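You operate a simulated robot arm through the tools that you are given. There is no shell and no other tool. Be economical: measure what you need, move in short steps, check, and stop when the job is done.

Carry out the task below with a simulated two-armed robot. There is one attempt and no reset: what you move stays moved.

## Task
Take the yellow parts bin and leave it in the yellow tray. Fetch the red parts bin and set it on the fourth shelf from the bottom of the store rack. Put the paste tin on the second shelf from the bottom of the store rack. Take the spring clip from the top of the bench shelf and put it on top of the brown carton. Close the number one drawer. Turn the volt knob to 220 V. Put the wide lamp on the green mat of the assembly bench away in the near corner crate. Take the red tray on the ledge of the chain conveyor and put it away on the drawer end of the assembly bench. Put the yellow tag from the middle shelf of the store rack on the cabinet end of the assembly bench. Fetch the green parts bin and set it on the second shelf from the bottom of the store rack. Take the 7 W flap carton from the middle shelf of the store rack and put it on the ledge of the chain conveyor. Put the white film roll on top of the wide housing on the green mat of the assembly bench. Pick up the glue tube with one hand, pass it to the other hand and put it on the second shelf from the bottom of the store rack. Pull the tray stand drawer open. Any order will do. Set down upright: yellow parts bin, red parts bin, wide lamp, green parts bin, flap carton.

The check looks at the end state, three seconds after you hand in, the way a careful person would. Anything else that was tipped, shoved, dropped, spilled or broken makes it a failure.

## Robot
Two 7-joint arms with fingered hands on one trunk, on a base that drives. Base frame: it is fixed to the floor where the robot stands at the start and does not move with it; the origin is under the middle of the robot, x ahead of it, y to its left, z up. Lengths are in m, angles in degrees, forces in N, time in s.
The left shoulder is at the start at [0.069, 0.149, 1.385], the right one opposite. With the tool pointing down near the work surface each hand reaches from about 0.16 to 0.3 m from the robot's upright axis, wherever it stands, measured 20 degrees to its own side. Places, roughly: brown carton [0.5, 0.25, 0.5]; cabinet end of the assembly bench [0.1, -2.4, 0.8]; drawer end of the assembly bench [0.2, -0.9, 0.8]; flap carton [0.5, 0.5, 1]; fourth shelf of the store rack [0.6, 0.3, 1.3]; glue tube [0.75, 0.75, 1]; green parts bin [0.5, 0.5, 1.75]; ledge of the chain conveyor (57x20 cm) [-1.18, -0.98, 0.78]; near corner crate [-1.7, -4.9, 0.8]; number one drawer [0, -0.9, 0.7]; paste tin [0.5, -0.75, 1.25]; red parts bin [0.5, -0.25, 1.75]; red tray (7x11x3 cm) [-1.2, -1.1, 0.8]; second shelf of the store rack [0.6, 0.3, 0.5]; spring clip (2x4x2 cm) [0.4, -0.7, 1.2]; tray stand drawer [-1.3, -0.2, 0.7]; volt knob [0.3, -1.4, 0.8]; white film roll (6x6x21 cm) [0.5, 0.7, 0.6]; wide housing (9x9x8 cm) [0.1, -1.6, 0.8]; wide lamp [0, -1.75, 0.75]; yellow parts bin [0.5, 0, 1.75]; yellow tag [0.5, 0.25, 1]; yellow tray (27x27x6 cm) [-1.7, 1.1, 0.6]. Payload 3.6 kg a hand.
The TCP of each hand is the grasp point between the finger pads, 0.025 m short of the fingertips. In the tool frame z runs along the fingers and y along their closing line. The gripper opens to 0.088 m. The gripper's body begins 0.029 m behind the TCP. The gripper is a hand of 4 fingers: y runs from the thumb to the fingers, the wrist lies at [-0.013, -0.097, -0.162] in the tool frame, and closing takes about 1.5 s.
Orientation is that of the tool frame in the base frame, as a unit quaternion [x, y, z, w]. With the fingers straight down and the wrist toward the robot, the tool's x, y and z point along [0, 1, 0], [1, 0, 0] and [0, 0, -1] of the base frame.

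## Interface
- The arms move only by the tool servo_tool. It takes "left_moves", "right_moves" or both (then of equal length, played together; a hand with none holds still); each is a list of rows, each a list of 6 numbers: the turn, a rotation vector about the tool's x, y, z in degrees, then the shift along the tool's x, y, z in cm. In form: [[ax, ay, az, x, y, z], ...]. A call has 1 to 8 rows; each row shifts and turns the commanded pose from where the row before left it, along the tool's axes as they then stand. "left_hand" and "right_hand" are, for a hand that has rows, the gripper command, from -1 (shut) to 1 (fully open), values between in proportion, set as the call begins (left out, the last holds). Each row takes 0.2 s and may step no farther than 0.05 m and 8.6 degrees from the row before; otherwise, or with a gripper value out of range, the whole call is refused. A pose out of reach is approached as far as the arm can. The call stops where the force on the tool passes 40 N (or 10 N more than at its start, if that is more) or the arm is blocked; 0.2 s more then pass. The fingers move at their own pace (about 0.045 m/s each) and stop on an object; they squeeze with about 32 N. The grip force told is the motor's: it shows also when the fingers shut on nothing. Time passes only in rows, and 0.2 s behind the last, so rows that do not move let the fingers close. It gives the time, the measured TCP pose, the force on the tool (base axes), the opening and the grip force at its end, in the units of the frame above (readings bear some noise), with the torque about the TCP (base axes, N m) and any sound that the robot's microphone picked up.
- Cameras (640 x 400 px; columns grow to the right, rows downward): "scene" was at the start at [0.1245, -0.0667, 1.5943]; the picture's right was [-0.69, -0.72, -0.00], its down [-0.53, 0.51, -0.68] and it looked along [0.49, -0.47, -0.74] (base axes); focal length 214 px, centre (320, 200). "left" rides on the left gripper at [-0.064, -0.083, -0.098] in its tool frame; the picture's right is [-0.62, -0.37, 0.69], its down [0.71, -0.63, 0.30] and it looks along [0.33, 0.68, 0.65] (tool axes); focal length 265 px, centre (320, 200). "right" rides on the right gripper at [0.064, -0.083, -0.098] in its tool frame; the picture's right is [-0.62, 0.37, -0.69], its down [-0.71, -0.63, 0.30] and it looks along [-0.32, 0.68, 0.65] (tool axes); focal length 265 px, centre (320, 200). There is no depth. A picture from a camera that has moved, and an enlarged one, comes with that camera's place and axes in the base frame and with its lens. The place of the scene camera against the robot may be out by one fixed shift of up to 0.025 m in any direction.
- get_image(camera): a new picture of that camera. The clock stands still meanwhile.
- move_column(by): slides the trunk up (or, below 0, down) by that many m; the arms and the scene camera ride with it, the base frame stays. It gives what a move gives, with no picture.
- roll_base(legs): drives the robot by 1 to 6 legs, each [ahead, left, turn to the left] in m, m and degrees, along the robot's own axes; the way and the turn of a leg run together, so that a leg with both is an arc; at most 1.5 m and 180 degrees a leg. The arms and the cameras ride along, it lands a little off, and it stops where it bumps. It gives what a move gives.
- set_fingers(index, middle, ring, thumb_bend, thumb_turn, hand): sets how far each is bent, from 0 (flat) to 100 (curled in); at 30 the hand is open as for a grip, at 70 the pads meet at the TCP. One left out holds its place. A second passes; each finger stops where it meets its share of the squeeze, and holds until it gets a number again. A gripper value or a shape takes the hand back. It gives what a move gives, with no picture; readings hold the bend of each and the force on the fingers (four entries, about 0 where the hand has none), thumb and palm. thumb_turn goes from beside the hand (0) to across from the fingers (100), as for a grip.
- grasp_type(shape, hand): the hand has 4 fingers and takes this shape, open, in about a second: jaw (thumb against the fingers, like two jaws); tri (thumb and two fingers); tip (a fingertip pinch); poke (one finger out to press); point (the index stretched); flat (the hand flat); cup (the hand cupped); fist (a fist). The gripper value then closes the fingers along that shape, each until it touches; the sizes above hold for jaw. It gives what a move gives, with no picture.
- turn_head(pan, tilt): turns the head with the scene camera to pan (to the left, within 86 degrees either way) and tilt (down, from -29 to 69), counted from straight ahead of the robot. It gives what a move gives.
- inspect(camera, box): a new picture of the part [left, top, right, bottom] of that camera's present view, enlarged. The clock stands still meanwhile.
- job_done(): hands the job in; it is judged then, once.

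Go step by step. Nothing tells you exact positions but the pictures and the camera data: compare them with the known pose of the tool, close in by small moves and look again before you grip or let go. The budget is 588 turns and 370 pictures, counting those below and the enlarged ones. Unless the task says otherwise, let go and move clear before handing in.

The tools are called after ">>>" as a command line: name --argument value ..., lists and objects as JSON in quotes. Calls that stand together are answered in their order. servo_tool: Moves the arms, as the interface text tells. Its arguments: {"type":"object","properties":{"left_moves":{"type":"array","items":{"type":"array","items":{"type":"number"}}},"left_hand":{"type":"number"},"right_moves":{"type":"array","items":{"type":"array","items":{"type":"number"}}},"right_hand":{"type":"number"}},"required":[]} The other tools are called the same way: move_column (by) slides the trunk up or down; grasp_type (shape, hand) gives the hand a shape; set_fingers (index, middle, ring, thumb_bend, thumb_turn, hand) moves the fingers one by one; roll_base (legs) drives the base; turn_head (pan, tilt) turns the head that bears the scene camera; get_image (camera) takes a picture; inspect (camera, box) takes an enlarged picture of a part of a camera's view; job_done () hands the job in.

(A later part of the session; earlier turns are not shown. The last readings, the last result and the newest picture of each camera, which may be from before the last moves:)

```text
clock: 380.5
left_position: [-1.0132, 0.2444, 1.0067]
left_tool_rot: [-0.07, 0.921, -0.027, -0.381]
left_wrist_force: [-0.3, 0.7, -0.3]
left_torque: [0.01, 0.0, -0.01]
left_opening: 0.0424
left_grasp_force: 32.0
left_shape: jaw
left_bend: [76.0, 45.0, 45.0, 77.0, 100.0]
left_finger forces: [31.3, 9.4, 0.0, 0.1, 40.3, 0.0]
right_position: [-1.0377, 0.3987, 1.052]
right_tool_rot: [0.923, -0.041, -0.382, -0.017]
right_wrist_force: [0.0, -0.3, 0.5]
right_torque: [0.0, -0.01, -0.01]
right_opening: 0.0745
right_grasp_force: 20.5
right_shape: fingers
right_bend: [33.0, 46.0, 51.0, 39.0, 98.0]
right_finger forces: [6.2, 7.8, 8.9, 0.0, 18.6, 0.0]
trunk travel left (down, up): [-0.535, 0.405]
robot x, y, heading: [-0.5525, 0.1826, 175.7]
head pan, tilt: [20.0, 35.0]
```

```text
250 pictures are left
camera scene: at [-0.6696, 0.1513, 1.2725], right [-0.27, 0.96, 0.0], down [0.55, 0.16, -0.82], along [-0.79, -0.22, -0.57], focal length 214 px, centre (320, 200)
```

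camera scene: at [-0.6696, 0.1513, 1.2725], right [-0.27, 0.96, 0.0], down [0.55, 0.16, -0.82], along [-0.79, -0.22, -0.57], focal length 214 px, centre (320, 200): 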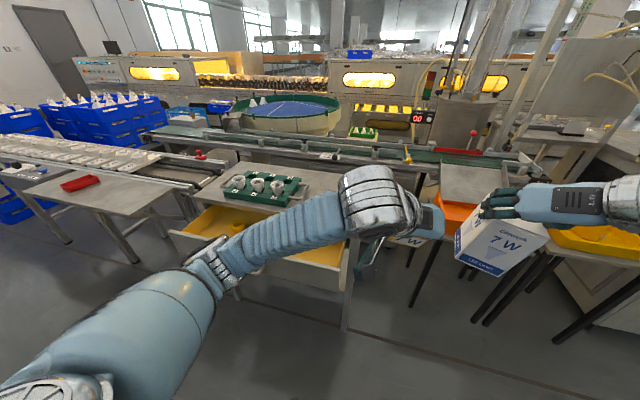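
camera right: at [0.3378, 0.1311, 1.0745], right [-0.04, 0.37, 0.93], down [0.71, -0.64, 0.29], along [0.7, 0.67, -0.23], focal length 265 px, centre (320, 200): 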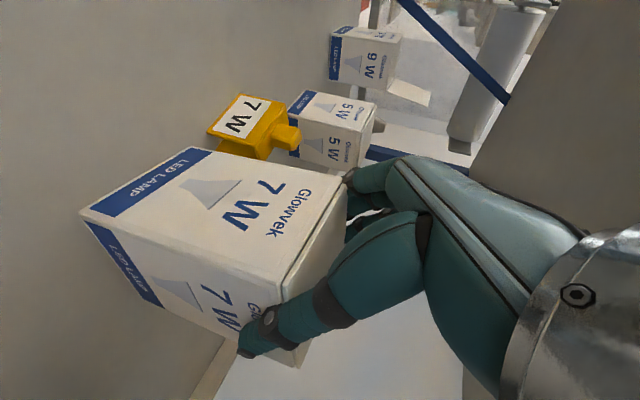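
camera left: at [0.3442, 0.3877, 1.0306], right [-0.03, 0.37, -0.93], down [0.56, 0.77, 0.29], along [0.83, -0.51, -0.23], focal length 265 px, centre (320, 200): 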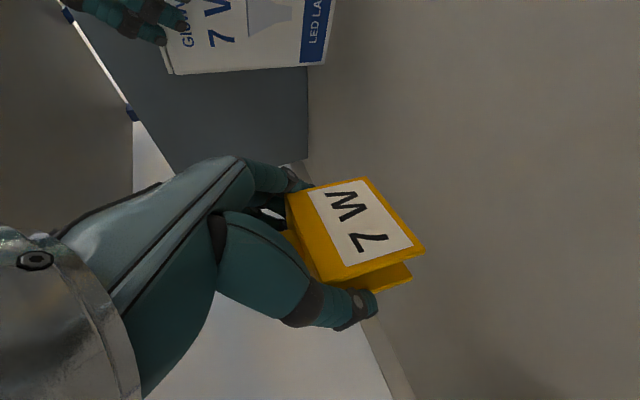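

Grips crept a bit during turning. I re-tighten the right fingers and slide along to the ledge.

>>> set_fingers --hand "right" --index 70 --middle 70 --ring 70 --thumb_bend 70

>>> roll_base --legs '[[0, 0.6, 3.5], [0, 0.62, 0]]'

>>> turn_head --pan 0 --tilt 40

>>> get_image --camera "scene"

>>> get_image --camera "right"

```text
clock: 381.5
left_position: [-1.0124, 0.2448, 1.0066]
left_tool_rot: [-0.07, 0.921, -0.027, -0.382]
left_wrist_force: [0.7, -0.1, -0.7]
left_torque: [0.03, 0.01, -0.04]
left_opening: 0.0424
left_grasp_force: 31.5
left_shape: jaw
left_bend: [76.0, 45.0, 45.0, 77.0, 100.0]
left_finger forces: [31.3, 9.3, 0.1, 0.0, 40.5, 0.0]
right_position: [-1.0374, 0.3991, 1.0527]
right_tool_rot: [0.923, -0.04, -0.383, -0.016]
right_wrist_force: [0.6, 0.0, 0.6]
right_torque: [-0.01, -0.02, -0.01]
right_opening: 0.0171
right_grasp_force: 0.1
right_shape: fingers
right_bend: [70.0, 70.0, 70.0, 53.0, 100.0]
right_finger forces: [0.1, 0.0, 0.1, 0.0, 0.1, 0.0]
trunk travel left (down, up): [-0.535, 0.405]
robot x, y, heading: [-0.5536, 0.1838, 175.9]
head pan, tilt: [20.0, 35.0]
```

```text
clock: 397.3
left_position: [-1.0414, -0.9844, 1.0074]
left_tool_rot: [-0.103, 0.918, -0.042, -0.38]
left_wrist_force: [0.4, 0.2, 0.4]
left_torque: [0.0, 0.0, 0.04]
left_opening: 0.0422
left_grasp_force: 32.2
left_shape: jaw
left_bend: [76.0, 45.0, 45.0, 77.0, 100.0]
left_finger forces: [31.3, 9.2, 0.1, 0.0, 40.0, 0.1]
right_position: [-1.0766, -0.8326, 1.053]
right_tool_rot: [0.924, -0.007, -0.383, -0.003]
right_wrist_force: [-0.1, -0.4, -0.4]
right_torque: [0.0, 0.0, -0.04]
right_opening: 0.0171
right_grasp_force: 0.1
right_shape: fingers
right_bend: [70.0, 70.0, 70.0, 53.0, 100.0]
right_finger forces: [0.0, 0.1, 0.0, 0.0, 0.0, 0.0]
trunk travel left (down, up): [-0.535, 0.405]
robot x, y, heading: [-0.5782, -1.0159, -179.8]
head pan, tilt: [20.0, 35.0]
```

```text
clock: 398.1
left_position: [-1.0415, -0.9849, 1.0073]
left_tool_rot: [-0.103, 0.918, -0.041, -0.381]
left_wrist_force: [-0.6, -0.4, -0.4]
left_torque: [-0.01, 0.03, -0.02]
left_opening: 0.0421
left_grasp_force: 32.5
left_shape: jaw
left_bend: [76.0, 45.0, 45.0, 77.0, 100.0]
left_finger forces: [31.3, 9.0, 0.0, 0.1, 40.0, 0.0]
right_position: [-1.0781, -0.832, 1.0529]
right_tool_rot: [0.924, -0.006, -0.383, -0.002]
right_wrist_force: [-0.5, 0.1, -0.4]
right_torque: [-0.01, 0.0, 0.03]
right_opening: 0.0169
right_grasp_force: 0.0
right_shape: fingers
right_bend: [70.0, 70.0, 70.0, 53.0, 100.0]
right_finger forces: [0.0, 0.0, 0.1, 0.0, 0.1, 0.0]
trunk travel left (down, up): [-0.535, 0.405]
robot x, y, heading: [-0.5777, -1.0119, -179.8]
head pan, tilt: [0.0, 40.0]
```

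```text
249 pictures are left
camera scene: at [-0.6956, -1.026, 1.2649], right [0.0, 1.0, 0.0], down [0.64, 0.0, -0.77], along [-0.77, 0.0, -0.64], focal length 214 px, centre (320, 200)
```

scene: 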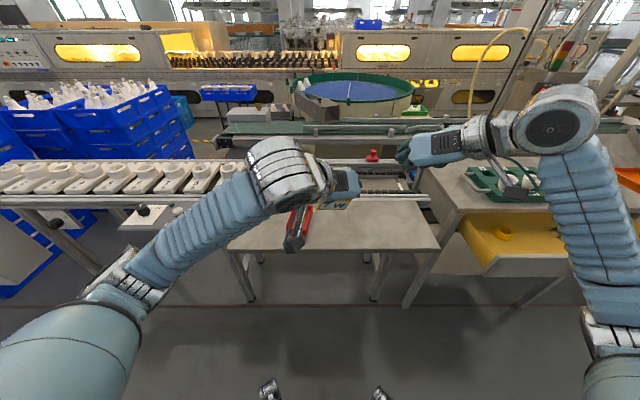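

```text
248 pictures are left
camera right: at [-0.9611, -0.7514, 1.0759], right [0.05, -0.37, 0.93], down [-0.71, 0.64, 0.29], along [-0.7, -0.67, -0.23], focal length 265 px, centre (320, 200)
```

right: 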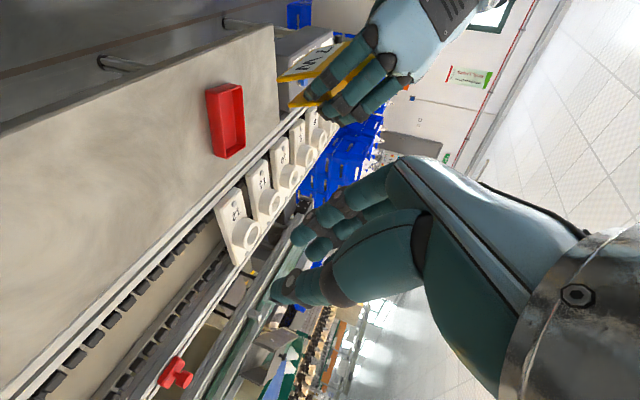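

The carton slipped out of the fingers (my re-tightening released it) – it must be on the floor back near (-1.04, 0.4); I'll fetch it afterwards. While here I take the red tray with the free right hand. First move left hand aside and shift the base.

>>> servo_tool --left_moves '[[0, 0, 0, 0, -4, 0], [0, 0, 0, 0, -4, 0], [0, 0, 0, 0, 0, 0], [0, 0, 0, 0, 0, 0], [0, 0, 0, 0, 0, 0], [0, 0, 0, 0, 0, 0], [0, 0, 0, 0, 0, 0]]' --right_moves '[[0, 7.5, 0, 0, 0, 0], [0, 7.5, 0, 0, 0, 0], [0, 7.5, 0, 0, 0, 0], [0, 7.5, 0, 0, 0, 0], [0, 7.5, 0, 0, 0, 0], [0, 7.5, 0, 0, 0, 0], [0, 0, 0, 0, 0, 0]]' --right_hand 1

>>> roll_base --legs '[[0.08, 0.2, 0]]'

>>> get_image --camera "scene"

>>> get_image --camera "right"

```text
clock: 399.7
left_position: [-1.0229, -1.0651, 1.0086]
left_tool_rot: [-0.104, 0.918, -0.042, -0.38]
left_wrist_force: [-0.6, -0.4, -0.3]
left_torque: [-0.02, 0.01, 0.03]
left_opening: 0.042
left_grasp_force: 31.8
left_shape: jaw
left_bend: [76.0, 45.0, 45.0, 77.0, 100.0]
left_finger forces: [31.3, 9.1, 0.0, 0.1, 40.1, 0.0]
right_position: [-1.0766, -0.8312, 1.0524]
right_tool_rot: [1.0, -0.008, 0.0, 0.0]
right_wrist_force: [-0.8, -1.0, 0.2]
right_torque: [-0.01, 0.0, 0.01]
right_opening: 0.0875
right_grasp_force: 0.1
right_shape: jaw
right_bend: [30.0, 30.0, 30.0, 30.0, 98.0]
right_finger forces: [0.0, 0.0, 0.1, 0.0, 0.0, 0.1]
trunk travel left (down, up): [-0.535, 0.405]
robot x, y, heading: [-0.5764, -1.0154, -180.0]
head pan, tilt: [0.0, 40.0]
```

```text
clock: 402.9
left_position: [-1.102, -1.2635, 1.008]
left_tool_rot: [-0.102, 0.918, -0.04, -0.38]
left_wrist_force: [0.1, -0.8, 0.0]
left_torque: [-0.02, 0.01, 0.0]
left_opening: 0.0421
left_grasp_force: 31.6
left_shape: jaw
left_bend: [76.0, 45.0, 45.0, 77.0, 100.0]
left_finger forces: [31.2, 9.0, 0.0, 0.1, 39.8, 0.1]
right_position: [-1.1542, -1.0335, 1.0515]
right_tool_rot: [1.0, -0.009, -0.001, 0.0]
right_wrist_force: [-0.3, -1.1, -0.7]
right_torque: [0.06, 0.03, 0.03]
right_opening: 0.0878
right_grasp_force: 0.0
right_shape: jaw
right_bend: [30.0, 30.0, 30.0, 30.0, 98.0]
right_finger forces: [0.0, 0.1, 0.0, 0.1, 0.0, 0.0]
trunk travel left (down, up): [-0.535, 0.405]
robot x, y, heading: [-0.6612, -1.2197, 179.8]
head pan, tilt: [0.0, 40.0]
```

```text
247 pictures are left
camera scene: at [-0.7745, -1.2296, 1.2649], right [0.0, 1.0, 0.0], down [0.64, 0.0, -0.77], along [-0.77, 0.0, -0.64], focal length 214 px, centre (320, 200)
```

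scene: 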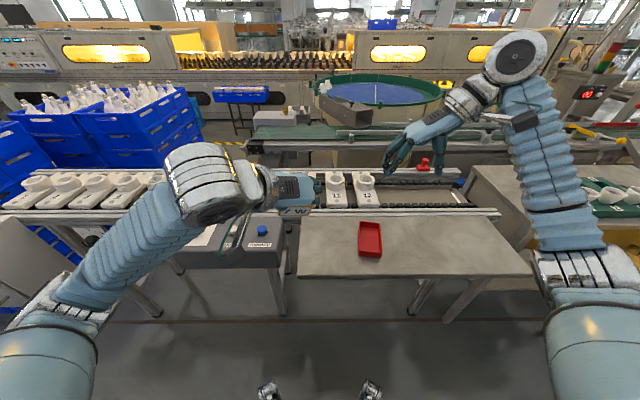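

```text
246 pictures are left
camera right: at [-1.089, -0.9501, 1.1504], right [-0.63, -0.36, 0.69], down [-0.7, 0.64, -0.3], along [-0.34, -0.68, -0.65], focal length 265 px, centre (320, 200)
```

right: 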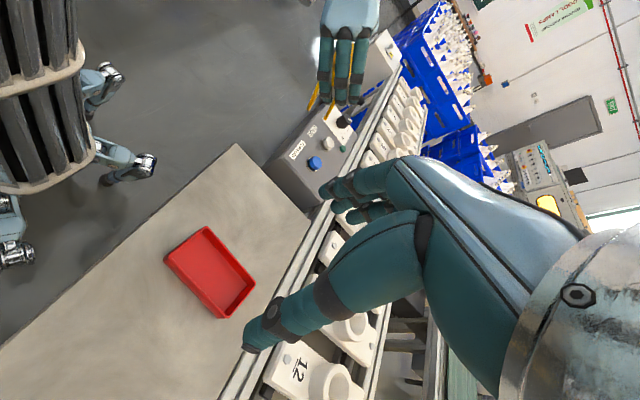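

>>> servo_tool --right_moves '[[0, 0, 7, -1.6, 2, 3.5], [0, 0, 0, -1.7, 2, 3.5], [0, 0, 0, 0, 0, 4.5], [0, 0, 0, 0, 0, 4.5], [0, 0, 0, 0, 0, 4], [0, 0, 0, 0, 0, 0]]'

>>> get_image --camera "right"

>>> inspect --camera "scene" --box '[290, 160, 450, 290]'

```text
clock: 404.3
left_position: [-1.1013, -1.2634, 1.0085]
left_tool_rot: [-0.102, 0.918, -0.041, -0.381]
left_wrist_force: [-0.5, -0.4, -0.8]
left_torque: [0.0, -0.03, 0.01]
left_opening: 0.042
left_grasp_force: 31.8
left_shape: jaw
left_bend: [76.0, 45.0, 45.0, 77.0, 100.0]
left_finger forces: [31.3, 9.0, 0.0, 0.0, 40.0, 0.0]
right_position: [-1.1909, -1.0691, 0.8516]
right_tool_rot: [0.998, -0.069, 0.0, 0.0]
right_wrist_force: [-0.1, -0.1, 0.4]
right_torque: [0.0, 0.04, 0.03]
right_opening: 0.0876
right_grasp_force: 0.1
right_shape: jaw
right_bend: [30.0, 30.0, 30.0, 30.0, 98.0]
right_finger forces: [0.0, 0.1, 0.0, 0.1, 0.0, 0.1]
trunk travel left (down, up): [-0.535, 0.405]
robot x, y, heading: [-0.6567, -1.2161, 180.0]
head pan, tilt: [0.0, 40.0]
```

```text
245 pictures are left
camera right: at [-1.1168, -0.9965, 0.9502], right [-0.66, -0.28, 0.69], down [-0.62, 0.72, -0.3], along [-0.42, -0.63, -0.65], focal length 265 px, centre (320, 200)
```

right: 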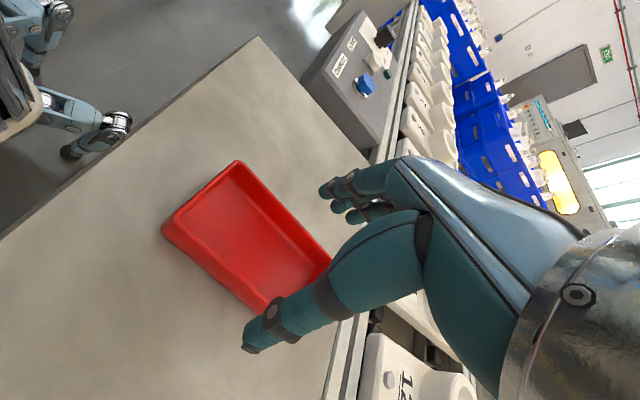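

```text
3.08 times, centred on (370, 225) of scene
camera zoom: at [-0.7744, -1.2293, 1.2649], right [0.0, 1.0, 0.0], down [0.64, 0.0, -0.77], along [-0.77, 0.0, -0.64], focal length 660 px, centre (166, 123)
```

zoom: 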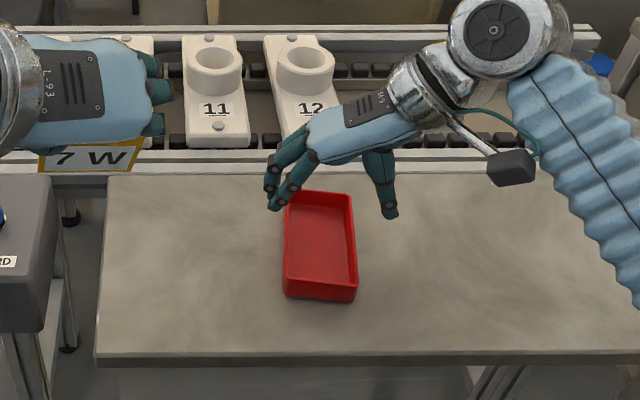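

>>> servo_tool --right_moves '[[0, 0, 0, 0.8, 0.5, 2], [0, 0, 0, 0, 0, 1.5], [0, 0, 0, 0, 0, 1.0], [0, 0, 0, 0, 0, 0]]'

>>> get_image --camera "right"

```text
clock: 405.3
left_position: [-1.1007, -1.2637, 1.009]
left_tool_rot: [-0.102, 0.918, -0.041, -0.38]
left_wrist_force: [0.6, -0.4, -0.2]
left_torque: [-0.04, 0.0, -0.05]
left_opening: 0.0417
left_grasp_force: 31.9
left_shape: jaw
left_bend: [76.0, 45.0, 45.0, 77.0, 100.0]
left_finger forces: [31.4, 9.0, 0.1, 0.1, 39.9, 0.1]
right_position: [-1.1847, -1.075, 0.8083]
right_tool_rot: [0.998, -0.069, -0.001, 0.001]
right_wrist_force: [0.2, -0.5, 0.7]
right_torque: [0.0, 0.01, -0.01]
right_opening: 0.0875
right_grasp_force: 0.2
right_shape: jaw
right_bend: [30.0, 30.0, 30.0, 30.0, 98.0]
right_finger forces: [0.0, 0.0, 0.0, 0.0, 0.1, 0.0]
trunk travel left (down, up): [-0.535, 0.405]
robot x, y, heading: [-0.6564, -1.2209, 179.8]
head pan, tilt: [0.0, 40.0]
```

```text
243 pictures are left
camera right: at [-1.1091, -1.0015, 0.9063], right [-0.66, -0.28, 0.69], down [-0.62, 0.72, -0.3], along [-0.42, -0.63, -0.65], focal length 265 px, centre (320, 200)
```

right: 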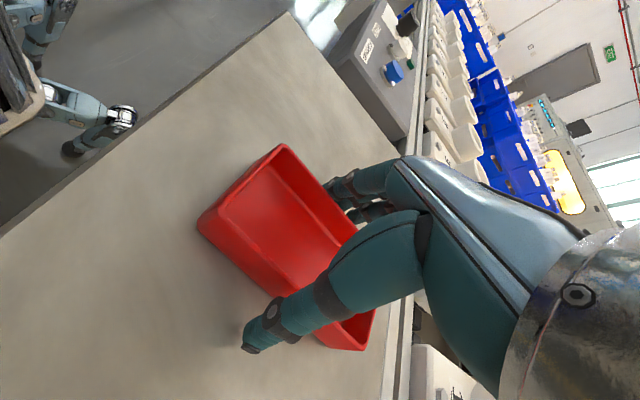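

Straddling the tray. Lower 6 mm and close.

>>> servo_tool --right_moves '[[0, 0, 0, 0, 0, 0.6], [0, 0, 0, 0, 0, 0]]'

>>> servo_tool --right_moves '[[0, 0, 0, 0, 0, 0], [0, 0, 0, 0, 0, 0], [0, 0, 0, 0, 0, 0], [0, 0, 0, 0, 0, 0], [0, 0, 0, 0, 0, 0], [0, 0, 0, 0, 0, 0]]' --right_hand -1

>>> servo_tool --right_moves '[[0, 0, 0, 0, 0, -2], [0, 0, 0, 0, 0, -3], [0, 0, 0, 0, 0, 0]]'

>>> get_image --camera "right"

```text
clock: 405.9
left_position: [-1.1002, -1.2633, 1.0082]
left_tool_rot: [-0.102, 0.918, -0.042, -0.382]
left_wrist_force: [-0.6, -0.5, -0.6]
left_torque: [-0.03, 0.01, 0.01]
left_opening: 0.042
left_grasp_force: 31.9
left_shape: jaw
left_bend: [76.0, 45.0, 45.0, 77.0, 100.0]
left_finger forces: [31.2, 9.0, 0.1, 0.0, 40.0, 0.0]
right_position: [-1.1835, -1.0769, 0.8042]
right_tool_rot: [0.998, -0.071, -0.003, 0.001]
right_wrist_force: [-0.3, 1.6, 8.1]
right_torque: [-0.35, 0.11, -0.02]
right_opening: 0.087
right_grasp_force: 0.0
right_shape: jaw
right_bend: [30.0, 30.0, 30.0, 30.0, 98.0]
right_finger forces: [0.0, 7.5, 0.1, 0.1, 0.0, 0.1]
trunk travel left (down, up): [-0.535, 0.405]
robot x, y, heading: [-0.6609, -1.2202, 179.8]
head pan, tilt: [0.0, 40.0]
```

```text
clock: 407.3
left_position: [-1.0989, -1.2651, 1.0106]
left_tool_rot: [-0.103, 0.918, -0.041, -0.382]
left_wrist_force: [0.2, 0.6, -0.2]
left_torque: [-0.01, 0.02, 0.02]
left_opening: 0.042
left_grasp_force: 32.0
left_shape: jaw
left_bend: [76.0, 45.0, 45.0, 77.0, 100.0]
left_finger forces: [31.3, 9.1, 0.0, 0.0, 39.9, 0.0]
right_position: [-1.1831, -1.0751, 0.8062]
right_tool_rot: [0.998, -0.07, -0.003, 0.001]
right_wrist_force: [-1.1, 1.5, 21.2]
right_torque: [0.49, -0.04, -0.02]
right_opening: 0.0568
right_grasp_force: 31.9
right_shape: jaw
right_bend: [28.0, 37.0, 35.0, 62.0, 100.0]
right_finger forces: [19.9, 8.5, 4.0, 0.1, 44.7, 0.1]
trunk travel left (down, up): [-0.535, 0.405]
robot x, y, heading: [-0.6589, -1.2218, 179.8]
head pan, tilt: [0.0, 40.0]
```

```text
clock: 408.1
left_position: [-1.1023, -1.2629, 1.0082]
left_tool_rot: [-0.101, 0.918, -0.041, -0.38]
left_wrist_force: [0.1, 0.1, -0.9]
left_torque: [0.0, 0.01, 0.01]
left_opening: 0.0419
left_grasp_force: 32.0
left_shape: jaw
left_bend: [76.0, 45.0, 45.0, 77.0, 100.0]
left_finger forces: [31.3, 9.1, 0.0, 0.0, 40.0, 0.0]
right_position: [-1.1844, -1.0736, 0.8515]
right_tool_rot: [0.998, -0.07, 0.001, 0.001]
right_wrist_force: [1.1, 0.1, -0.4]
right_torque: [-0.02, -0.03, -0.01]
right_opening: 0.0566
right_grasp_force: 31.9
right_shape: jaw
right_bend: [28.0, 38.0, 35.0, 63.0, 100.0]
right_finger forces: [19.9, 6.5, 4.0, 0.0, 30.3, 0.0]
trunk travel left (down, up): [-0.535, 0.405]
robot x, y, heading: [-0.656, -1.2189, 179.8]
head pan, tilt: [0.0, 40.0]
```

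```text
242 pictures are left
camera right: at [-1.1106, -1.0003, 0.9483], right [-0.67, -0.28, 0.69], down [-0.62, 0.72, -0.31], along [-0.42, -0.63, -0.65], focal length 265 px, centre (320, 200)
```

right: 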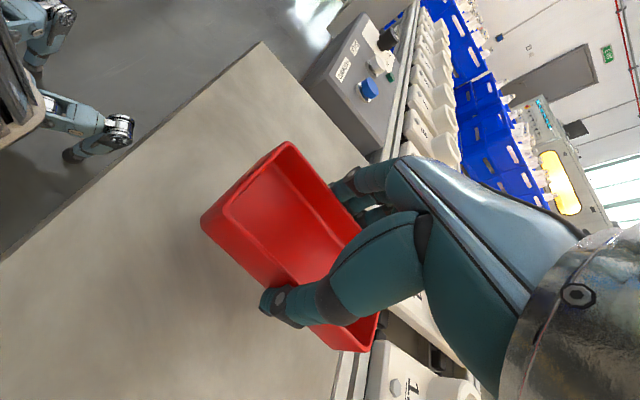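

Tray in hand. I raise it and return up the aisle to turn around.

>>> servo_tool --right_moves '[[0, 0, 0, 0, 0, -4.5], [0, 0, 0, 0, 0, -4.5], [0, 0, 0, 0, 0, -4.5], [0, 0, 0, 0, 0, 0]]'

>>> roll_base --legs '[[-0.1, 0, 0], [0, -1.4, 0]]'

>>> get_image --camera "left"

>>> get_image --camera "scene"

```text
clock: 409.1
left_position: [-1.1019, -1.2633, 1.0075]
left_tool_rot: [-0.1, 0.918, -0.041, -0.381]
left_wrist_force: [0.0, 0.8, -0.5]
left_torque: [-0.02, -0.01, -0.03]
left_opening: 0.0418
left_grasp_force: 31.9
left_shape: jaw
left_bend: [76.0, 45.0, 45.0, 77.0, 100.0]
left_finger forces: [31.3, 9.0, 0.1, 0.0, 39.9, 0.0]
right_position: [-1.1846, -1.0733, 0.9827]
right_tool_rot: [0.998, -0.07, -0.001, 0.001]
right_wrist_force: [0.3, -0.3, -1.3]
right_torque: [-0.01, 0.02, -0.02]
right_opening: 0.0566
right_grasp_force: 31.4
right_shape: jaw
right_bend: [28.0, 38.0, 35.0, 63.0, 100.0]
right_finger forces: [20.0, 6.5, 4.0, 0.0, 30.4, 0.0]
trunk travel left (down, up): [-0.535, 0.405]
robot x, y, heading: [-0.6579, -1.2161, 179.4]
head pan, tilt: [0.0, 40.0]
```

```text
clock: 428.4
left_position: [-1.0269, 0.1063, 1.0075]
left_tool_rot: [-0.122, 0.916, -0.05, -0.379]
left_wrist_force: [0.2, 0.3, -0.3]
left_torque: [-0.02, -0.03, 0.03]
left_opening: 0.0414
left_grasp_force: 32.0
left_shape: jaw
left_bend: [76.0, 45.0, 45.0, 78.0, 100.0]
left_finger forces: [31.3, 8.8, 0.0, 0.1, 39.6, 0.0]
right_position: [-1.1174, 0.2904, 0.9836]
right_tool_rot: [0.999, -0.048, -0.001, 0.001]
right_wrist_force: [-0.2, -1.1, -1.3]
right_torque: [0.01, -0.02, 0.01]
right_opening: 0.0565
right_grasp_force: 31.5
right_shape: jaw
right_bend: [28.0, 38.0, 35.0, 63.0, 100.0]
right_finger forces: [20.1, 6.5, 3.9, 0.0, 30.5, 0.1]
trunk travel left (down, up): [-0.535, 0.405]
robot x, y, heading: [-0.5844, 0.1717, -177.5]
head pan, tilt: [0.0, 40.0]
```

```text
241 pictures are left
camera left: at [-0.8948, 0.0541, 1.0325], right [0.05, -0.37, -0.93], down [-0.53, -0.8, 0.29], along [-0.85, 0.48, -0.23], focal length 265 px, centre (320, 200)
```

left: 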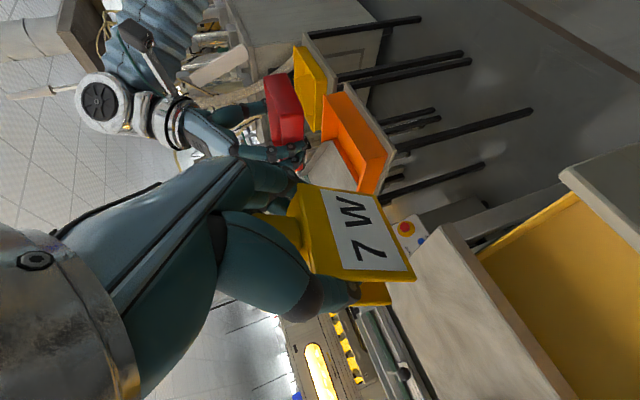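

```text
240 pictures are left
camera scene: at [-0.7026, 0.1537, 1.2648], right [-0.04, 1.0, 0.0], down [0.64, 0.03, -0.77], along [-0.77, -0.03, -0.64], focal length 214 px, centre (320, 200)
```

scene: 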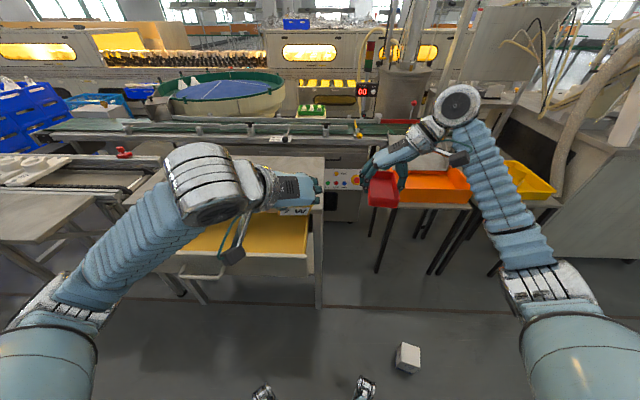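

I see the fallen carton on the floor, ahead-right of my base. Zoom to see its state, then keep clear of it.

>>> inspect --camera "scene" --box '[360, 320, 460, 400]'

>>> roll_base --legs '[[-0.22, 0, 0]]'

```text
5.00 times, centred on (410, 360) of scene
camera zoom: at [-0.7026, 0.1537, 1.2648], right [-0.04, 1.0, 0.0], down [0.64, 0.03, -0.77], along [-0.77, -0.03, -0.64], focal length 1072 px, centre (-130, -600)
```

zoom: 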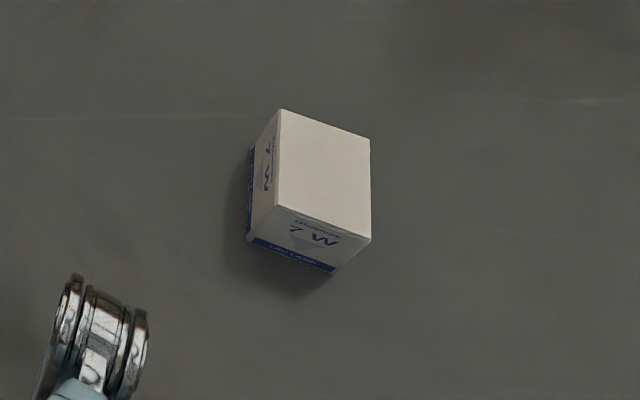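

```text
clock: 431.8
left_position: [-0.807, 0.1153, 1.0082]
left_tool_rot: [-0.121, 0.916, -0.049, -0.38]
left_wrist_force: [0.0, 0.0, 0.9]
left_torque: [-0.02, -0.02, 0.01]
left_opening: 0.0412
left_grasp_force: 32.3
left_shape: jaw
left_bend: [76.0, 45.0, 45.0, 78.0, 100.0]
left_finger forces: [31.3, 8.7, 0.1, 0.1, 39.4, 0.1]
right_position: [-0.8974, 0.301, 0.9865]
right_tool_rot: [0.999, -0.049, -0.001, 0.0]
right_wrist_force: [0.3, 0.0, -1.3]
right_torque: [-0.03, -0.02, 0.02]
right_opening: 0.0564
right_grasp_force: 31.8
right_shape: jaw
right_bend: [28.0, 38.0, 35.0, 63.0, 100.0]
right_finger forces: [20.0, 6.5, 4.0, 0.1, 30.4, 0.0]
trunk travel left (down, up): [-0.535, 0.405]
robot x, y, heading: [-0.3653, 0.1792, -177.8]
head pan, tilt: [0.0, 40.0]
```

>>> roll_base --legs '[[0, 0, -60], [0, 0, -60], [0, 0, -61]]'

>>> get_image --camera "left"

>>> get_image --camera "right"

```text
clock: 452.7
left_position: [0.0811, 0.229, 1.0077]
left_tool_rot: [0.918, 0.103, 0.38, -0.042]
left_wrist_force: [0.2, -0.7, 0.5]
left_torque: [0.01, 0.0, -0.01]
left_opening: 0.0384
left_grasp_force: 32.3
left_shape: jaw
left_bend: [76.0, 47.0, 45.0, 83.0, 100.0]
left_finger forces: [31.5, 8.4, 0.0, 0.1, 37.7, 0.1]
right_position: [0.1641, 0.0397, 0.9845]
right_tool_rot: [0.066, 0.998, 0.0, 0.001]
right_wrist_force: [0.2, -0.7, -1.1]
right_torque: [0.05, -0.03, -0.02]
right_opening: 0.0566
right_grasp_force: 31.8
right_shape: jaw
right_bend: [28.0, 38.0, 35.0, 63.0, 100.0]
right_finger forces: [20.2, 6.3, 4.0, 0.0, 30.6, 0.0]
trunk travel left (down, up): [-0.535, 0.405]
robot x, y, heading: [-0.3616, 0.1804, 0.1]
head pan, tilt: [0.0, 40.0]
```

```text
238 pictures are left
camera left: at [-0.05, 0.2834, 1.0327], right [-0.03, 0.37, -0.93], down [0.56, 0.78, 0.29], along [0.83, -0.51, -0.23], focal length 265 px, centre (320, 200)
```

left: 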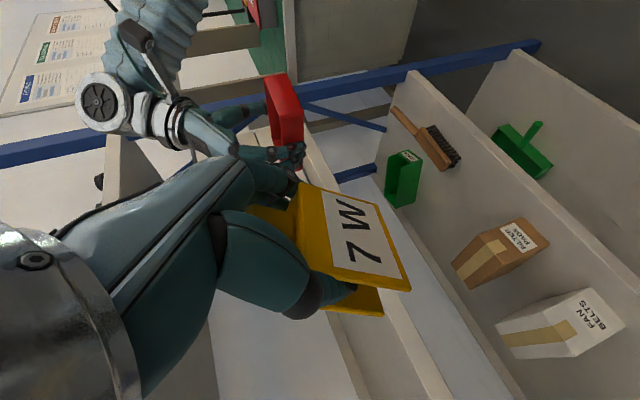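

```text
237 pictures are left
camera right: at [0.0893, -0.0345, 1.0825], right [0.66, 0.28, 0.69], down [0.63, -0.72, -0.3], along [0.41, 0.64, -0.65], focal length 265 px, centre (320, 200)
```

right: 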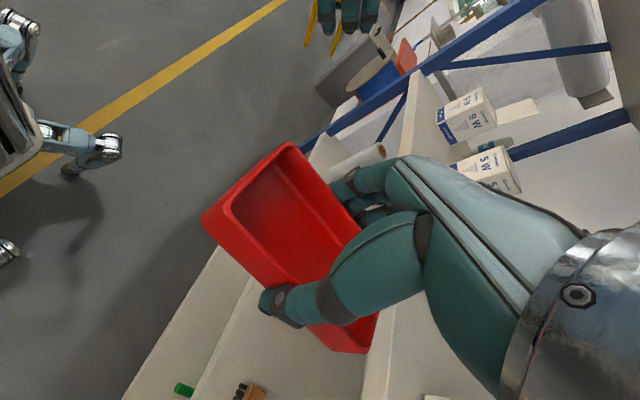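

I go to the bench's drawer end (sliding right), keeping x≈-0.56.

>>> roll_base --legs '[[-0.2, 0, 0], [0, -1.0, 0]]'

>>> turn_head --pan 0 --tilt 35

>>> get_image --camera "scene"

```text
clock: 468.9
left_position: [-0.1094, -0.8004, 1.0069]
left_tool_rot: [0.917, 0.11, 0.38, -0.045]
left_wrist_force: [0.9, -0.7, -0.5]
left_torque: [-0.01, 0.06, -0.02]
left_opening: 0.0385
left_grasp_force: 32.1
left_shape: jaw
left_bend: [76.0, 48.0, 45.0, 85.0, 100.0]
left_finger forces: [30.6, 8.3, 0.0, 0.1, 35.7, 0.1]
right_position: [-0.0224, -0.9883, 0.9848]
right_tool_rot: [0.06, 0.998, 0.0, 0.001]
right_wrist_force: [-0.5, 0.4, -1.8]
right_torque: [-0.01, 0.02, -0.01]
right_opening: 0.0567
right_grasp_force: 32.0
right_shape: jaw
right_bend: [28.0, 38.0, 35.0, 63.0, 100.0]
right_finger forces: [20.2, 6.4, 4.0, 0.0, 30.6, 0.0]
trunk travel left (down, up): [-0.535, 0.405]
robot x, y, heading: [-0.5558, -0.8521, 0.9]
head pan, tilt: [0.0, 40.0]
```

```text
clock: 469.5
left_position: [-0.1081, -0.8004, 1.0091]
left_tool_rot: [0.917, 0.111, 0.38, -0.045]
left_wrist_force: [-0.3, -0.2, 0.0]
left_torque: [0.01, -0.02, -0.01]
left_opening: 0.0382
left_grasp_force: 32.5
left_shape: jaw
left_bend: [76.0, 48.0, 45.0, 85.0, 100.0]
left_finger forces: [30.6, 8.3, 0.1, 0.1, 35.7, 0.0]
right_position: [-0.0227, -0.9869, 0.9843]
right_tool_rot: [0.061, 0.998, 0.001, 0.001]
right_wrist_force: [-0.6, 0.5, -1.9]
right_torque: [0.02, 0.02, -0.01]
right_opening: 0.057
right_grasp_force: 32.0
right_shape: jaw
right_bend: [28.0, 38.0, 35.0, 63.0, 100.0]
right_finger forces: [20.2, 6.3, 3.9, 0.1, 30.6, 0.0]
trunk travel left (down, up): [-0.535, 0.405]
robot x, y, heading: [-0.5543, -0.854, 0.9]
head pan, tilt: [0.0, 35.0]
```

```text
236 pictures are left
camera scene: at [-0.3968, -0.8646, 1.2724], right [0.02, -1.0, 0.0], down [-0.57, -0.01, -0.82], along [0.82, 0.01, -0.57], focal length 214 px, centre (320, 200)
```

scene: 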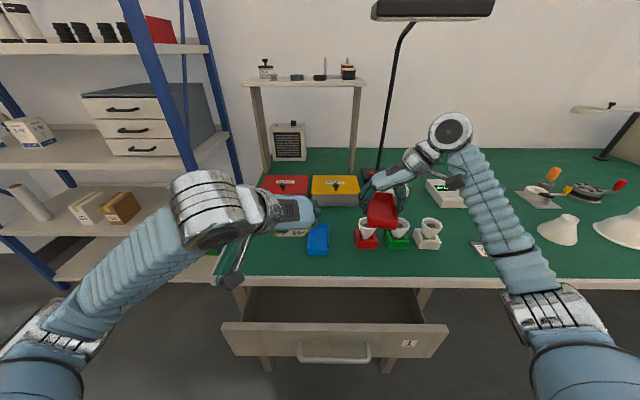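

I slide left so the right hand is over the free front-left part of the drawer end.

>>> roll_base --legs '[[0, 0.27, -0.9]]'

>>> servo_tool --right_moves '[[0, 0, 0, -4, 0, 0], [0, 0, 0, -4, 0, 0], [0, 0, 0, -1, 0, 4], [0, 0, 0, 0, 0, 4], [0, 0, 0, 0, 0, 0]]'

>>> get_image --camera "right"

>>> get_image --camera "scene"

```text
clock: 473.6
left_position: [-0.1096, -0.5317, 1.0077]
left_tool_rot: [0.918, 0.102, 0.38, -0.04]
left_wrist_force: [-0.4, -0.1, -0.7]
left_torque: [-0.03, -0.01, -0.03]
left_opening: 0.0381
left_grasp_force: 32.9
left_shape: jaw
left_bend: [76.0, 48.0, 45.0, 85.0, 100.0]
left_finger forces: [30.5, 8.1, 0.0, 0.1, 35.3, 0.0]
right_position: [-0.0249, -0.7214, 0.9851]
right_tool_rot: [0.069, 0.998, 0.0, 0.001]
right_wrist_force: [0.0, 0.1, -1.0]
right_torque: [-0.01, -0.01, -0.01]
right_opening: 0.0566
right_grasp_force: 32.7
right_shape: jaw
right_bend: [28.0, 38.0, 35.0, 63.0, 100.0]
right_finger forces: [20.2, 6.3, 4.0, 0.1, 30.7, 0.0]
trunk travel left (down, up): [-0.535, 0.405]
robot x, y, heading: [-0.5535, -0.573, -0.5]
head pan, tilt: [0.0, 35.0]
```

```text
clock: 474.8
left_position: [-0.109, -0.5325, 1.0102]
left_tool_rot: [0.918, 0.102, 0.381, -0.042]
left_wrist_force: [0.2, 0.7, -0.6]
left_torque: [-0.01, 0.05, 0.03]
left_opening: 0.0382
left_grasp_force: 31.9
left_shape: jaw
left_bend: [76.0, 48.0, 45.0, 85.0, 100.0]
left_finger forces: [30.4, 8.1, 0.0, 0.0, 35.3, 0.0]
right_position: [0.0611, -0.7343, 0.9032]
right_tool_rot: [0.069, 0.998, 0.001, 0.002]
right_wrist_force: [0.0, -0.7, -1.0]
right_torque: [0.0, 0.03, 0.0]
right_opening: 0.0566
right_grasp_force: 32.0
right_shape: jaw
right_bend: [28.0, 38.0, 35.0, 63.0, 99.0]
right_finger forces: [20.3, 6.4, 4.0, 0.0, 30.6, 0.0]
trunk travel left (down, up): [-0.535, 0.405]
robot x, y, heading: [-0.5556, -0.5776, -0.4]
head pan, tilt: [0.0, 35.0]
```

```text
235 pictures are left
camera right: at [-0.0154, -0.8069, 1.0005], right [0.66, 0.28, 0.69], down [0.62, -0.72, -0.3], along [0.42, 0.63, -0.65], focal length 265 px, centre (320, 200)
```

right: 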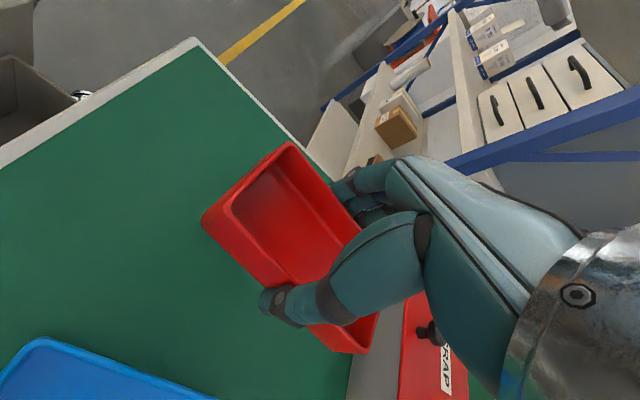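

```text
234 pictures are left
camera scene: at [-0.3992, -0.5896, 1.2725], right [0.0, -1.0, 0.0], down [-0.57, 0.0, -0.82], along [0.82, 0.0, -0.57], focal length 214 px, centre (320, 200)
```

scene: 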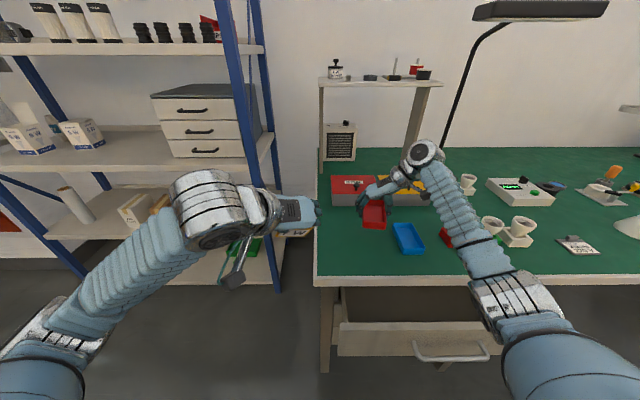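

Spot is free. Lower the tray to the mat.

>>> servo_tool --right_moves '[[0, 0, 0, 0, 0, 4], [0, 0, 0, 0, 0, 3], [0, 0, 0, 0, 0, 1], [0, 0, 0, 0, 0, 0]]'

>>> servo_tool --right_moves '[[0, 0, 0, 0, 0, 0.6], [0, 0, 0, 0, 0, 0.6], [0, 0, 0, 0, 0, 0.6], [0, 0, 0, 0, 0, 0]]'

```text
clock: 475.8
left_position: [-0.1098, -0.5327, 1.0087]
left_tool_rot: [0.918, 0.102, 0.381, -0.041]
left_wrist_force: [-0.2, 0.5, -0.4]
left_torque: [-0.02, -0.01, 0.01]
left_opening: 0.0382
left_grasp_force: 31.7
left_shape: jaw
left_bend: [76.0, 48.0, 45.0, 85.0, 100.0]
left_finger forces: [30.4, 8.1, 0.0, 0.0, 35.3, 0.0]
right_position: [0.0616, -0.7314, 0.8266]
right_tool_rot: [0.069, 0.998, 0.001, 0.003]
right_wrist_force: [1.3, -1.3, 6.1]
right_torque: [-0.19, 0.05, -0.01]
right_opening: 0.0567
right_grasp_force: 32.0
right_shape: jaw
right_bend: [28.0, 38.0, 35.0, 63.0, 99.0]
right_finger forces: [19.5, 7.1, 4.0, 0.0, 35.6, 0.0]
trunk travel left (down, up): [-0.535, 0.405]
robot x, y, heading: [-0.556, -0.5769, 0.1]
head pan, tilt: [0.0, 35.0]
```

```text
clock: 476.5
left_position: [-0.1085, -0.5333, 1.0084]
left_tool_rot: [0.918, 0.101, 0.381, -0.042]
left_wrist_force: [0.7, -0.2, 0.5]
left_torque: [-0.01, 0.01, -0.01]
left_opening: 0.0378
left_grasp_force: 32.5
left_shape: jaw
left_bend: [76.0, 48.0, 45.0, 85.0, 100.0]
left_finger forces: [30.4, 8.1, 0.0, 0.1, 35.3, 0.0]
right_position: [0.0662, -0.7315, 0.8273]
right_tool_rot: [0.069, 0.997, 0.007, 0.012]
right_wrist_force: [-3.2, -0.7, 22.4]
right_torque: [-0.92, 0.31, -0.06]
right_opening: 0.0546
right_grasp_force: 32.5
right_shape: jaw
right_bend: [28.0, 39.0, 37.0, 65.0, 97.0]
right_finger forces: [18.6, 5.1, 3.9, 0.0, 51.5, 0.0]
trunk travel left (down, up): [-0.535, 0.405]
robot x, y, heading: [-0.555, -0.5794, -0.1]
head pan, tilt: [0.0, 35.0]
stopped in row 3 (right hand): the force on the tool passed its limit at 43 N (the readings are from after the stop); the commanded pose is now the measured one
```

Contact. Release and rise.

>>> servo_tool --right_moves '[[0, 0, 0, 0, 0, 0], [0, 0, 0, 0, 0, 0], [0, 0, 0, 0, 0, 0], [0, 0, 0, 0, 0, 0], [0, 0, 0, 0, 0, 0]]' --right_hand 1

>>> servo_tool --right_moves '[[0, 0, 0, 0, 0, -2], [0, 0, 0, 0, 0, -4], [0, 0, 0, 0, 0, -4], [0, 0, 0, 0, 0, -4], [0, 0, 0, 0, 0, 0]]'

>>> get_image --camera "scene"

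```text
clock: 477.7
left_position: [-0.112, -0.5297, 1.0104]
left_tool_rot: [0.918, 0.102, 0.382, -0.04]
left_wrist_force: [0.5, 1.0, 0.4]
left_torque: [-0.02, 0.01, -0.03]
left_opening: 0.0381
left_grasp_force: 31.7
left_shape: jaw
left_bend: [76.0, 48.0, 45.0, 85.0, 100.0]
left_finger forces: [30.3, 8.0, 0.0, 0.0, 35.2, 0.0]
right_position: [0.0628, -0.7285, 0.8272]
right_tool_rot: [0.068, 0.998, 0.005, 0.013]
right_wrist_force: [0.1, 14.0, 28.3]
right_torque: [-0.67, 0.26, -0.14]
right_opening: 0.0826
right_grasp_force: 0.0
right_shape: jaw
right_bend: [30.0, 30.0, 30.0, 41.0, 98.0]
right_finger forces: [0.0, 0.0, 0.0, 0.0, 26.7, 0.1]
trunk travel left (down, up): [-0.535, 0.405]
robot x, y, heading: [-0.5496, -0.5765, -0.4]
head pan, tilt: [0.0, 35.0]
```

```text
clock: 478.9
left_position: [-0.109, -0.5337, 1.0079]
left_tool_rot: [0.918, 0.102, 0.381, -0.041]
left_wrist_force: [1.3, 0.2, -0.5]
left_torque: [0.02, -0.01, -0.02]
left_opening: 0.0381
left_grasp_force: 32.0
left_shape: jaw
left_bend: [76.0, 48.0, 45.0, 85.0, 100.0]
left_finger forces: [30.4, 8.1, 0.0, 0.0, 35.2, 0.0]
right_position: [0.0613, -0.7349, 0.9581]
right_tool_rot: [0.07, 0.997, 0.005, 0.008]
right_wrist_force: [0.3, -0.5, -0.5]
right_torque: [-0.01, 0.01, -0.01]
right_opening: 0.0877
right_grasp_force: 0.1
right_shape: jaw
right_bend: [30.0, 30.0, 30.0, 30.0, 98.0]
right_finger forces: [0.0, 0.0, 0.1, 0.0, 0.0, 0.1]
trunk travel left (down, up): [-0.535, 0.405]
robot x, y, heading: [-0.5565, -0.5755, -0.3]
head pan, tilt: [0.0, 35.0]
```

```text
233 pictures are left
camera scene: at [-0.3986, -0.5898, 1.2725], right [0.0, -1.0, 0.0], down [-0.57, 0.0, -0.82], along [0.82, 0.0, -0.57], focal length 214 px, centre (320, 200)
```

scene: 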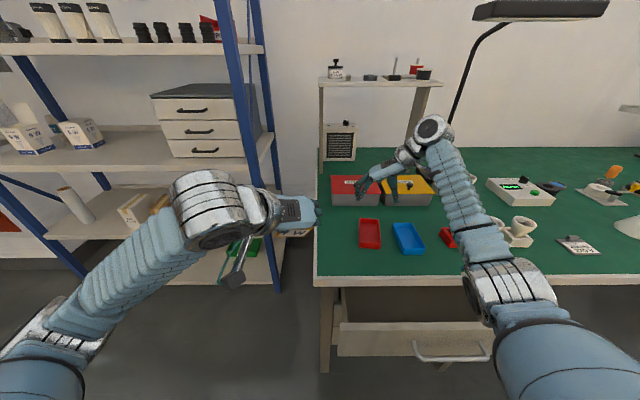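

Red tray is down beside the blue one. Next: close drawer one with the closed right hand. I retract it, reposition and lower it in front of the drawer.

>>> servo_tool --right_moves '[[0, 0, 0, 4.5, 0, 0], [0, 0, 0, 4.5, 0, 0], [0, 0, 0, 4.5, 0, 0], [0, 0, 0, 0, 0, 0], [0, 0, 0, 0, 0, 0], [0, 0, 0, 0, 0, 0]]' --right_hand -1

>>> roll_base --legs '[[-0.12, 0, 0.3], [0, -0.2, 0]]'

>>> get_image --camera "scene"

```text
clock: 480.3
left_position: [-0.1105, -0.5337, 1.0094]
left_tool_rot: [0.918, 0.101, 0.381, -0.042]
left_wrist_force: [-0.3, 1.0, -0.2]
left_torque: [0.03, -0.02, 0.01]
left_opening: 0.0381
left_grasp_force: 32.5
left_shape: jaw
left_bend: [76.0, 48.0, 45.0, 85.0, 100.0]
left_finger forces: [30.4, 8.0, 0.0, 0.0, 35.3, 0.0]
right_position: [-0.0702, -0.7138, 0.9563]
right_tool_rot: [0.069, 0.998, 0.004, 0.009]
right_wrist_force: [0.4, -0.7, -0.3]
right_torque: [-0.04, 0.04, -0.03]
right_opening: 0.0
right_grasp_force: 26.3
right_shape: jaw
right_bend: [70.0, 70.0, 70.0, 36.0, 100.0]
right_finger forces: [0.0, 0.0, 0.0, 0.0, 0.0, 0.1]
trunk travel left (down, up): [-0.535, 0.405]
robot x, y, heading: [-0.554, -0.5764, -0.1]
head pan, tilt: [0.0, 35.0]
```

```text
clock: 485.3
left_position: [-0.2294, -0.7287, 1.0089]
left_tool_rot: [0.917, 0.106, 0.382, -0.042]
left_wrist_force: [0.5, 0.4, 0.1]
left_torque: [-0.01, -0.02, 0.02]
left_opening: 0.0374
left_grasp_force: 32.4
left_shape: jaw
left_bend: [76.0, 48.0, 45.0, 85.0, 100.0]
left_finger forces: [30.0, 8.0, 0.0, 0.1, 34.7, 0.0]
right_position: [-0.1893, -0.9095, 0.9575]
right_tool_rot: [0.064, 0.998, 0.005, 0.009]
right_wrist_force: [0.7, 0.4, -0.4]
right_torque: [0.0, -0.01, 0.0]
right_opening: 0.0
right_grasp_force: 31.8
right_shape: jaw
right_bend: [70.0, 70.0, 70.0, 74.0, 100.0]
right_finger forces: [0.0, 0.0, 0.1, 0.0, 0.1, 0.1]
trunk travel left (down, up): [-0.535, 0.405]
robot x, y, heading: [-0.6734, -0.781, 0.2]
head pan, tilt: [0.0, 35.0]
```

```text
232 pictures are left
camera scene: at [-0.5194, -0.7903, 1.2724], right [0.01, -1.0, 0.0], down [-0.57, 0.0, -0.82], along [0.82, 0.0, -0.57], focal length 214 px, centre (320, 200)
```

scene: 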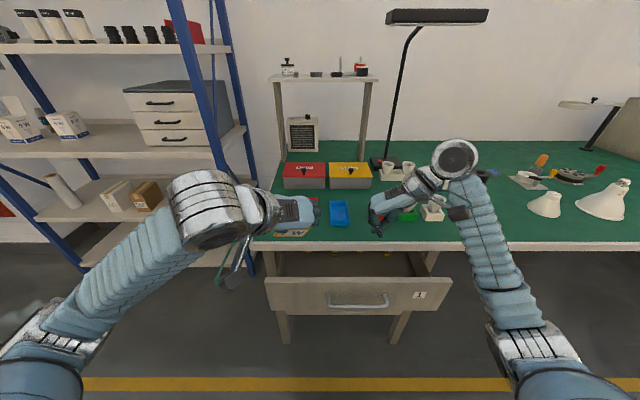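

>>> servo_tool --right_moves '[[0, 0, 0, 4.6, 0, 0], [0, 0, 0, 4.6, 0, 0], [0, 0, 0, 4.6, 0, 0], [0, 0, 0, 0, 0, 4.5], [0, 0, 0, 0, 0, 4.5], [0, 0, 0, 0, 0, 4.5], [0, 0, 0, 0, 0, 4.5], [0, 0, 0, 0, 0, 4.5]]'

>>> get_image --camera "right"

>>> get_image --camera "scene"

```text
clock: 487.1
left_position: [-0.2304, -0.7298, 1.0089]
left_tool_rot: [0.918, 0.106, 0.381, -0.042]
left_wrist_force: [-0.1, 0.2, -0.2]
left_torque: [0.0, -0.01, 0.05]
left_opening: 0.0375
left_grasp_force: 32.1
left_shape: jaw
left_bend: [76.0, 48.0, 45.0, 85.0, 100.0]
left_finger forces: [30.0, 7.9, 0.0, 0.0, 34.8, 0.0]
right_position: [-0.3215, -0.891, 0.7279]
right_tool_rot: [0.065, 0.998, 0.004, 0.01]
right_wrist_force: [-0.4, -0.3, 0.4]
right_torque: [-0.01, 0.01, 0.0]
right_opening: 0.0001
right_grasp_force: 31.7
right_shape: jaw
right_bend: [70.0, 70.0, 70.0, 74.0, 100.0]
right_finger forces: [0.1, 0.0, 0.1, 0.0, 0.0, 0.0]
trunk travel left (down, up): [-0.535, 0.405]
robot x, y, heading: [-0.6772, -0.7791, 0.6]
head pan, tilt: [0.0, 35.0]
```

```text
231 pictures are left
camera right: at [-0.3995, -0.9655, 0.8233], right [0.65, 0.28, 0.71], down [0.63, -0.71, -0.3], along [0.42, 0.64, -0.64], focal length 265 px, centre (320, 200)
```

right: 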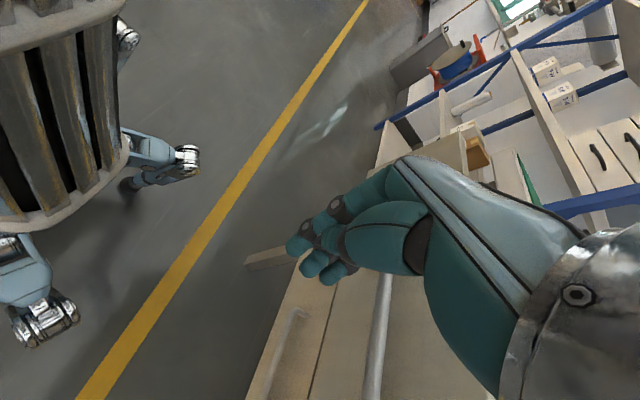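

```text
230 pictures are left
camera scene: at [-0.5197, -0.7916, 1.2725], right [0.0, -1.0, 0.0], down [-0.57, 0.0, -0.82], along [0.82, 0.0, -0.57], focal length 214 px, centre (320, 200)
```

scene: 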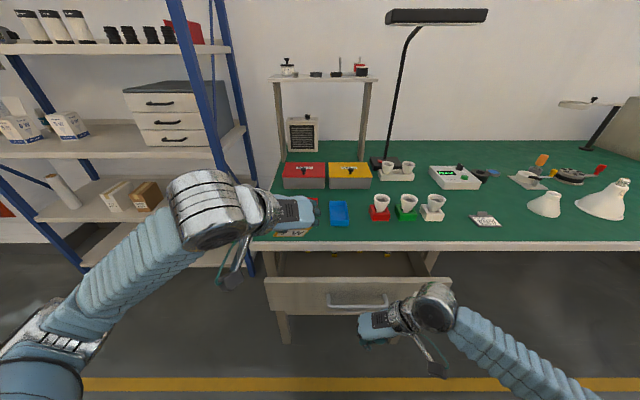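

Now push forward (+x) against the drawer front.

>>> servo_tool --right_moves '[[0, 0, 0, 0, 0, 2.5], [0, 0, 0, -3, 0, 0], [0, 0, 0, -3, 0, 0], [0, 0, 0, -2, 0, 0], [0, 0, 0, -2, 0, 0], [0, 0, 0, -2, 0, 0], [0, 0, 0, 0, 0, 0]]'

>>> get_image --camera "scene"

```text
clock: 488.7
left_position: [-0.23, -0.7293, 1.0084]
left_tool_rot: [0.917, 0.107, 0.381, -0.043]
left_wrist_force: [0.0, 0.2, -0.4]
left_torque: [0.01, 0.03, 0.0]
left_opening: 0.0373
left_grasp_force: 31.6
left_shape: jaw
left_bend: [76.0, 48.0, 45.0, 85.0, 100.0]
left_finger forces: [30.0, 8.0, 0.0, 0.0, 34.7, 0.0]
right_position: [-0.2034, -0.9071, 0.7084]
right_tool_rot: [0.064, 0.998, 0.005, 0.01]
right_wrist_force: [-0.2, 0.0, 0.3]
right_torque: [0.0, 0.01, 0.03]
right_opening: 0.0003
right_grasp_force: 32.0
right_shape: jaw
right_bend: [70.0, 70.0, 70.0, 74.0, 100.0]
right_finger forces: [0.0, 0.0, 0.1, 0.0, 0.0, 0.0]
trunk travel left (down, up): [-0.535, 0.405]
robot x, y, heading: [-0.6727, -0.7826, 0.2]
head pan, tilt: [0.0, 35.0]
```

```text
229 pictures are left
camera scene: at [-0.5198, -0.7915, 1.2725], right [0.01, -1.0, 0.0], down [-0.57, 0.0, -0.82], along [0.82, 0.0, -0.57], focal length 214 px, centre (320, 200)
```

scene: 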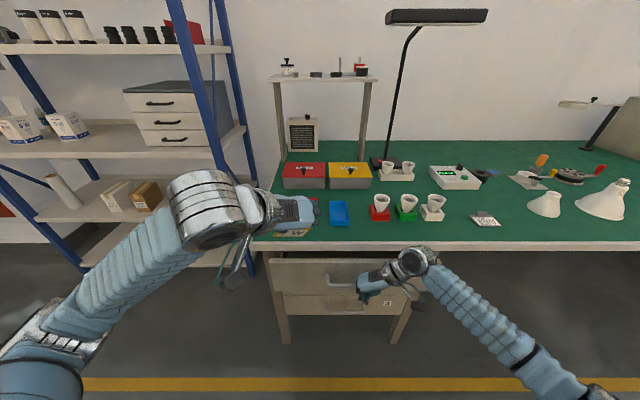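

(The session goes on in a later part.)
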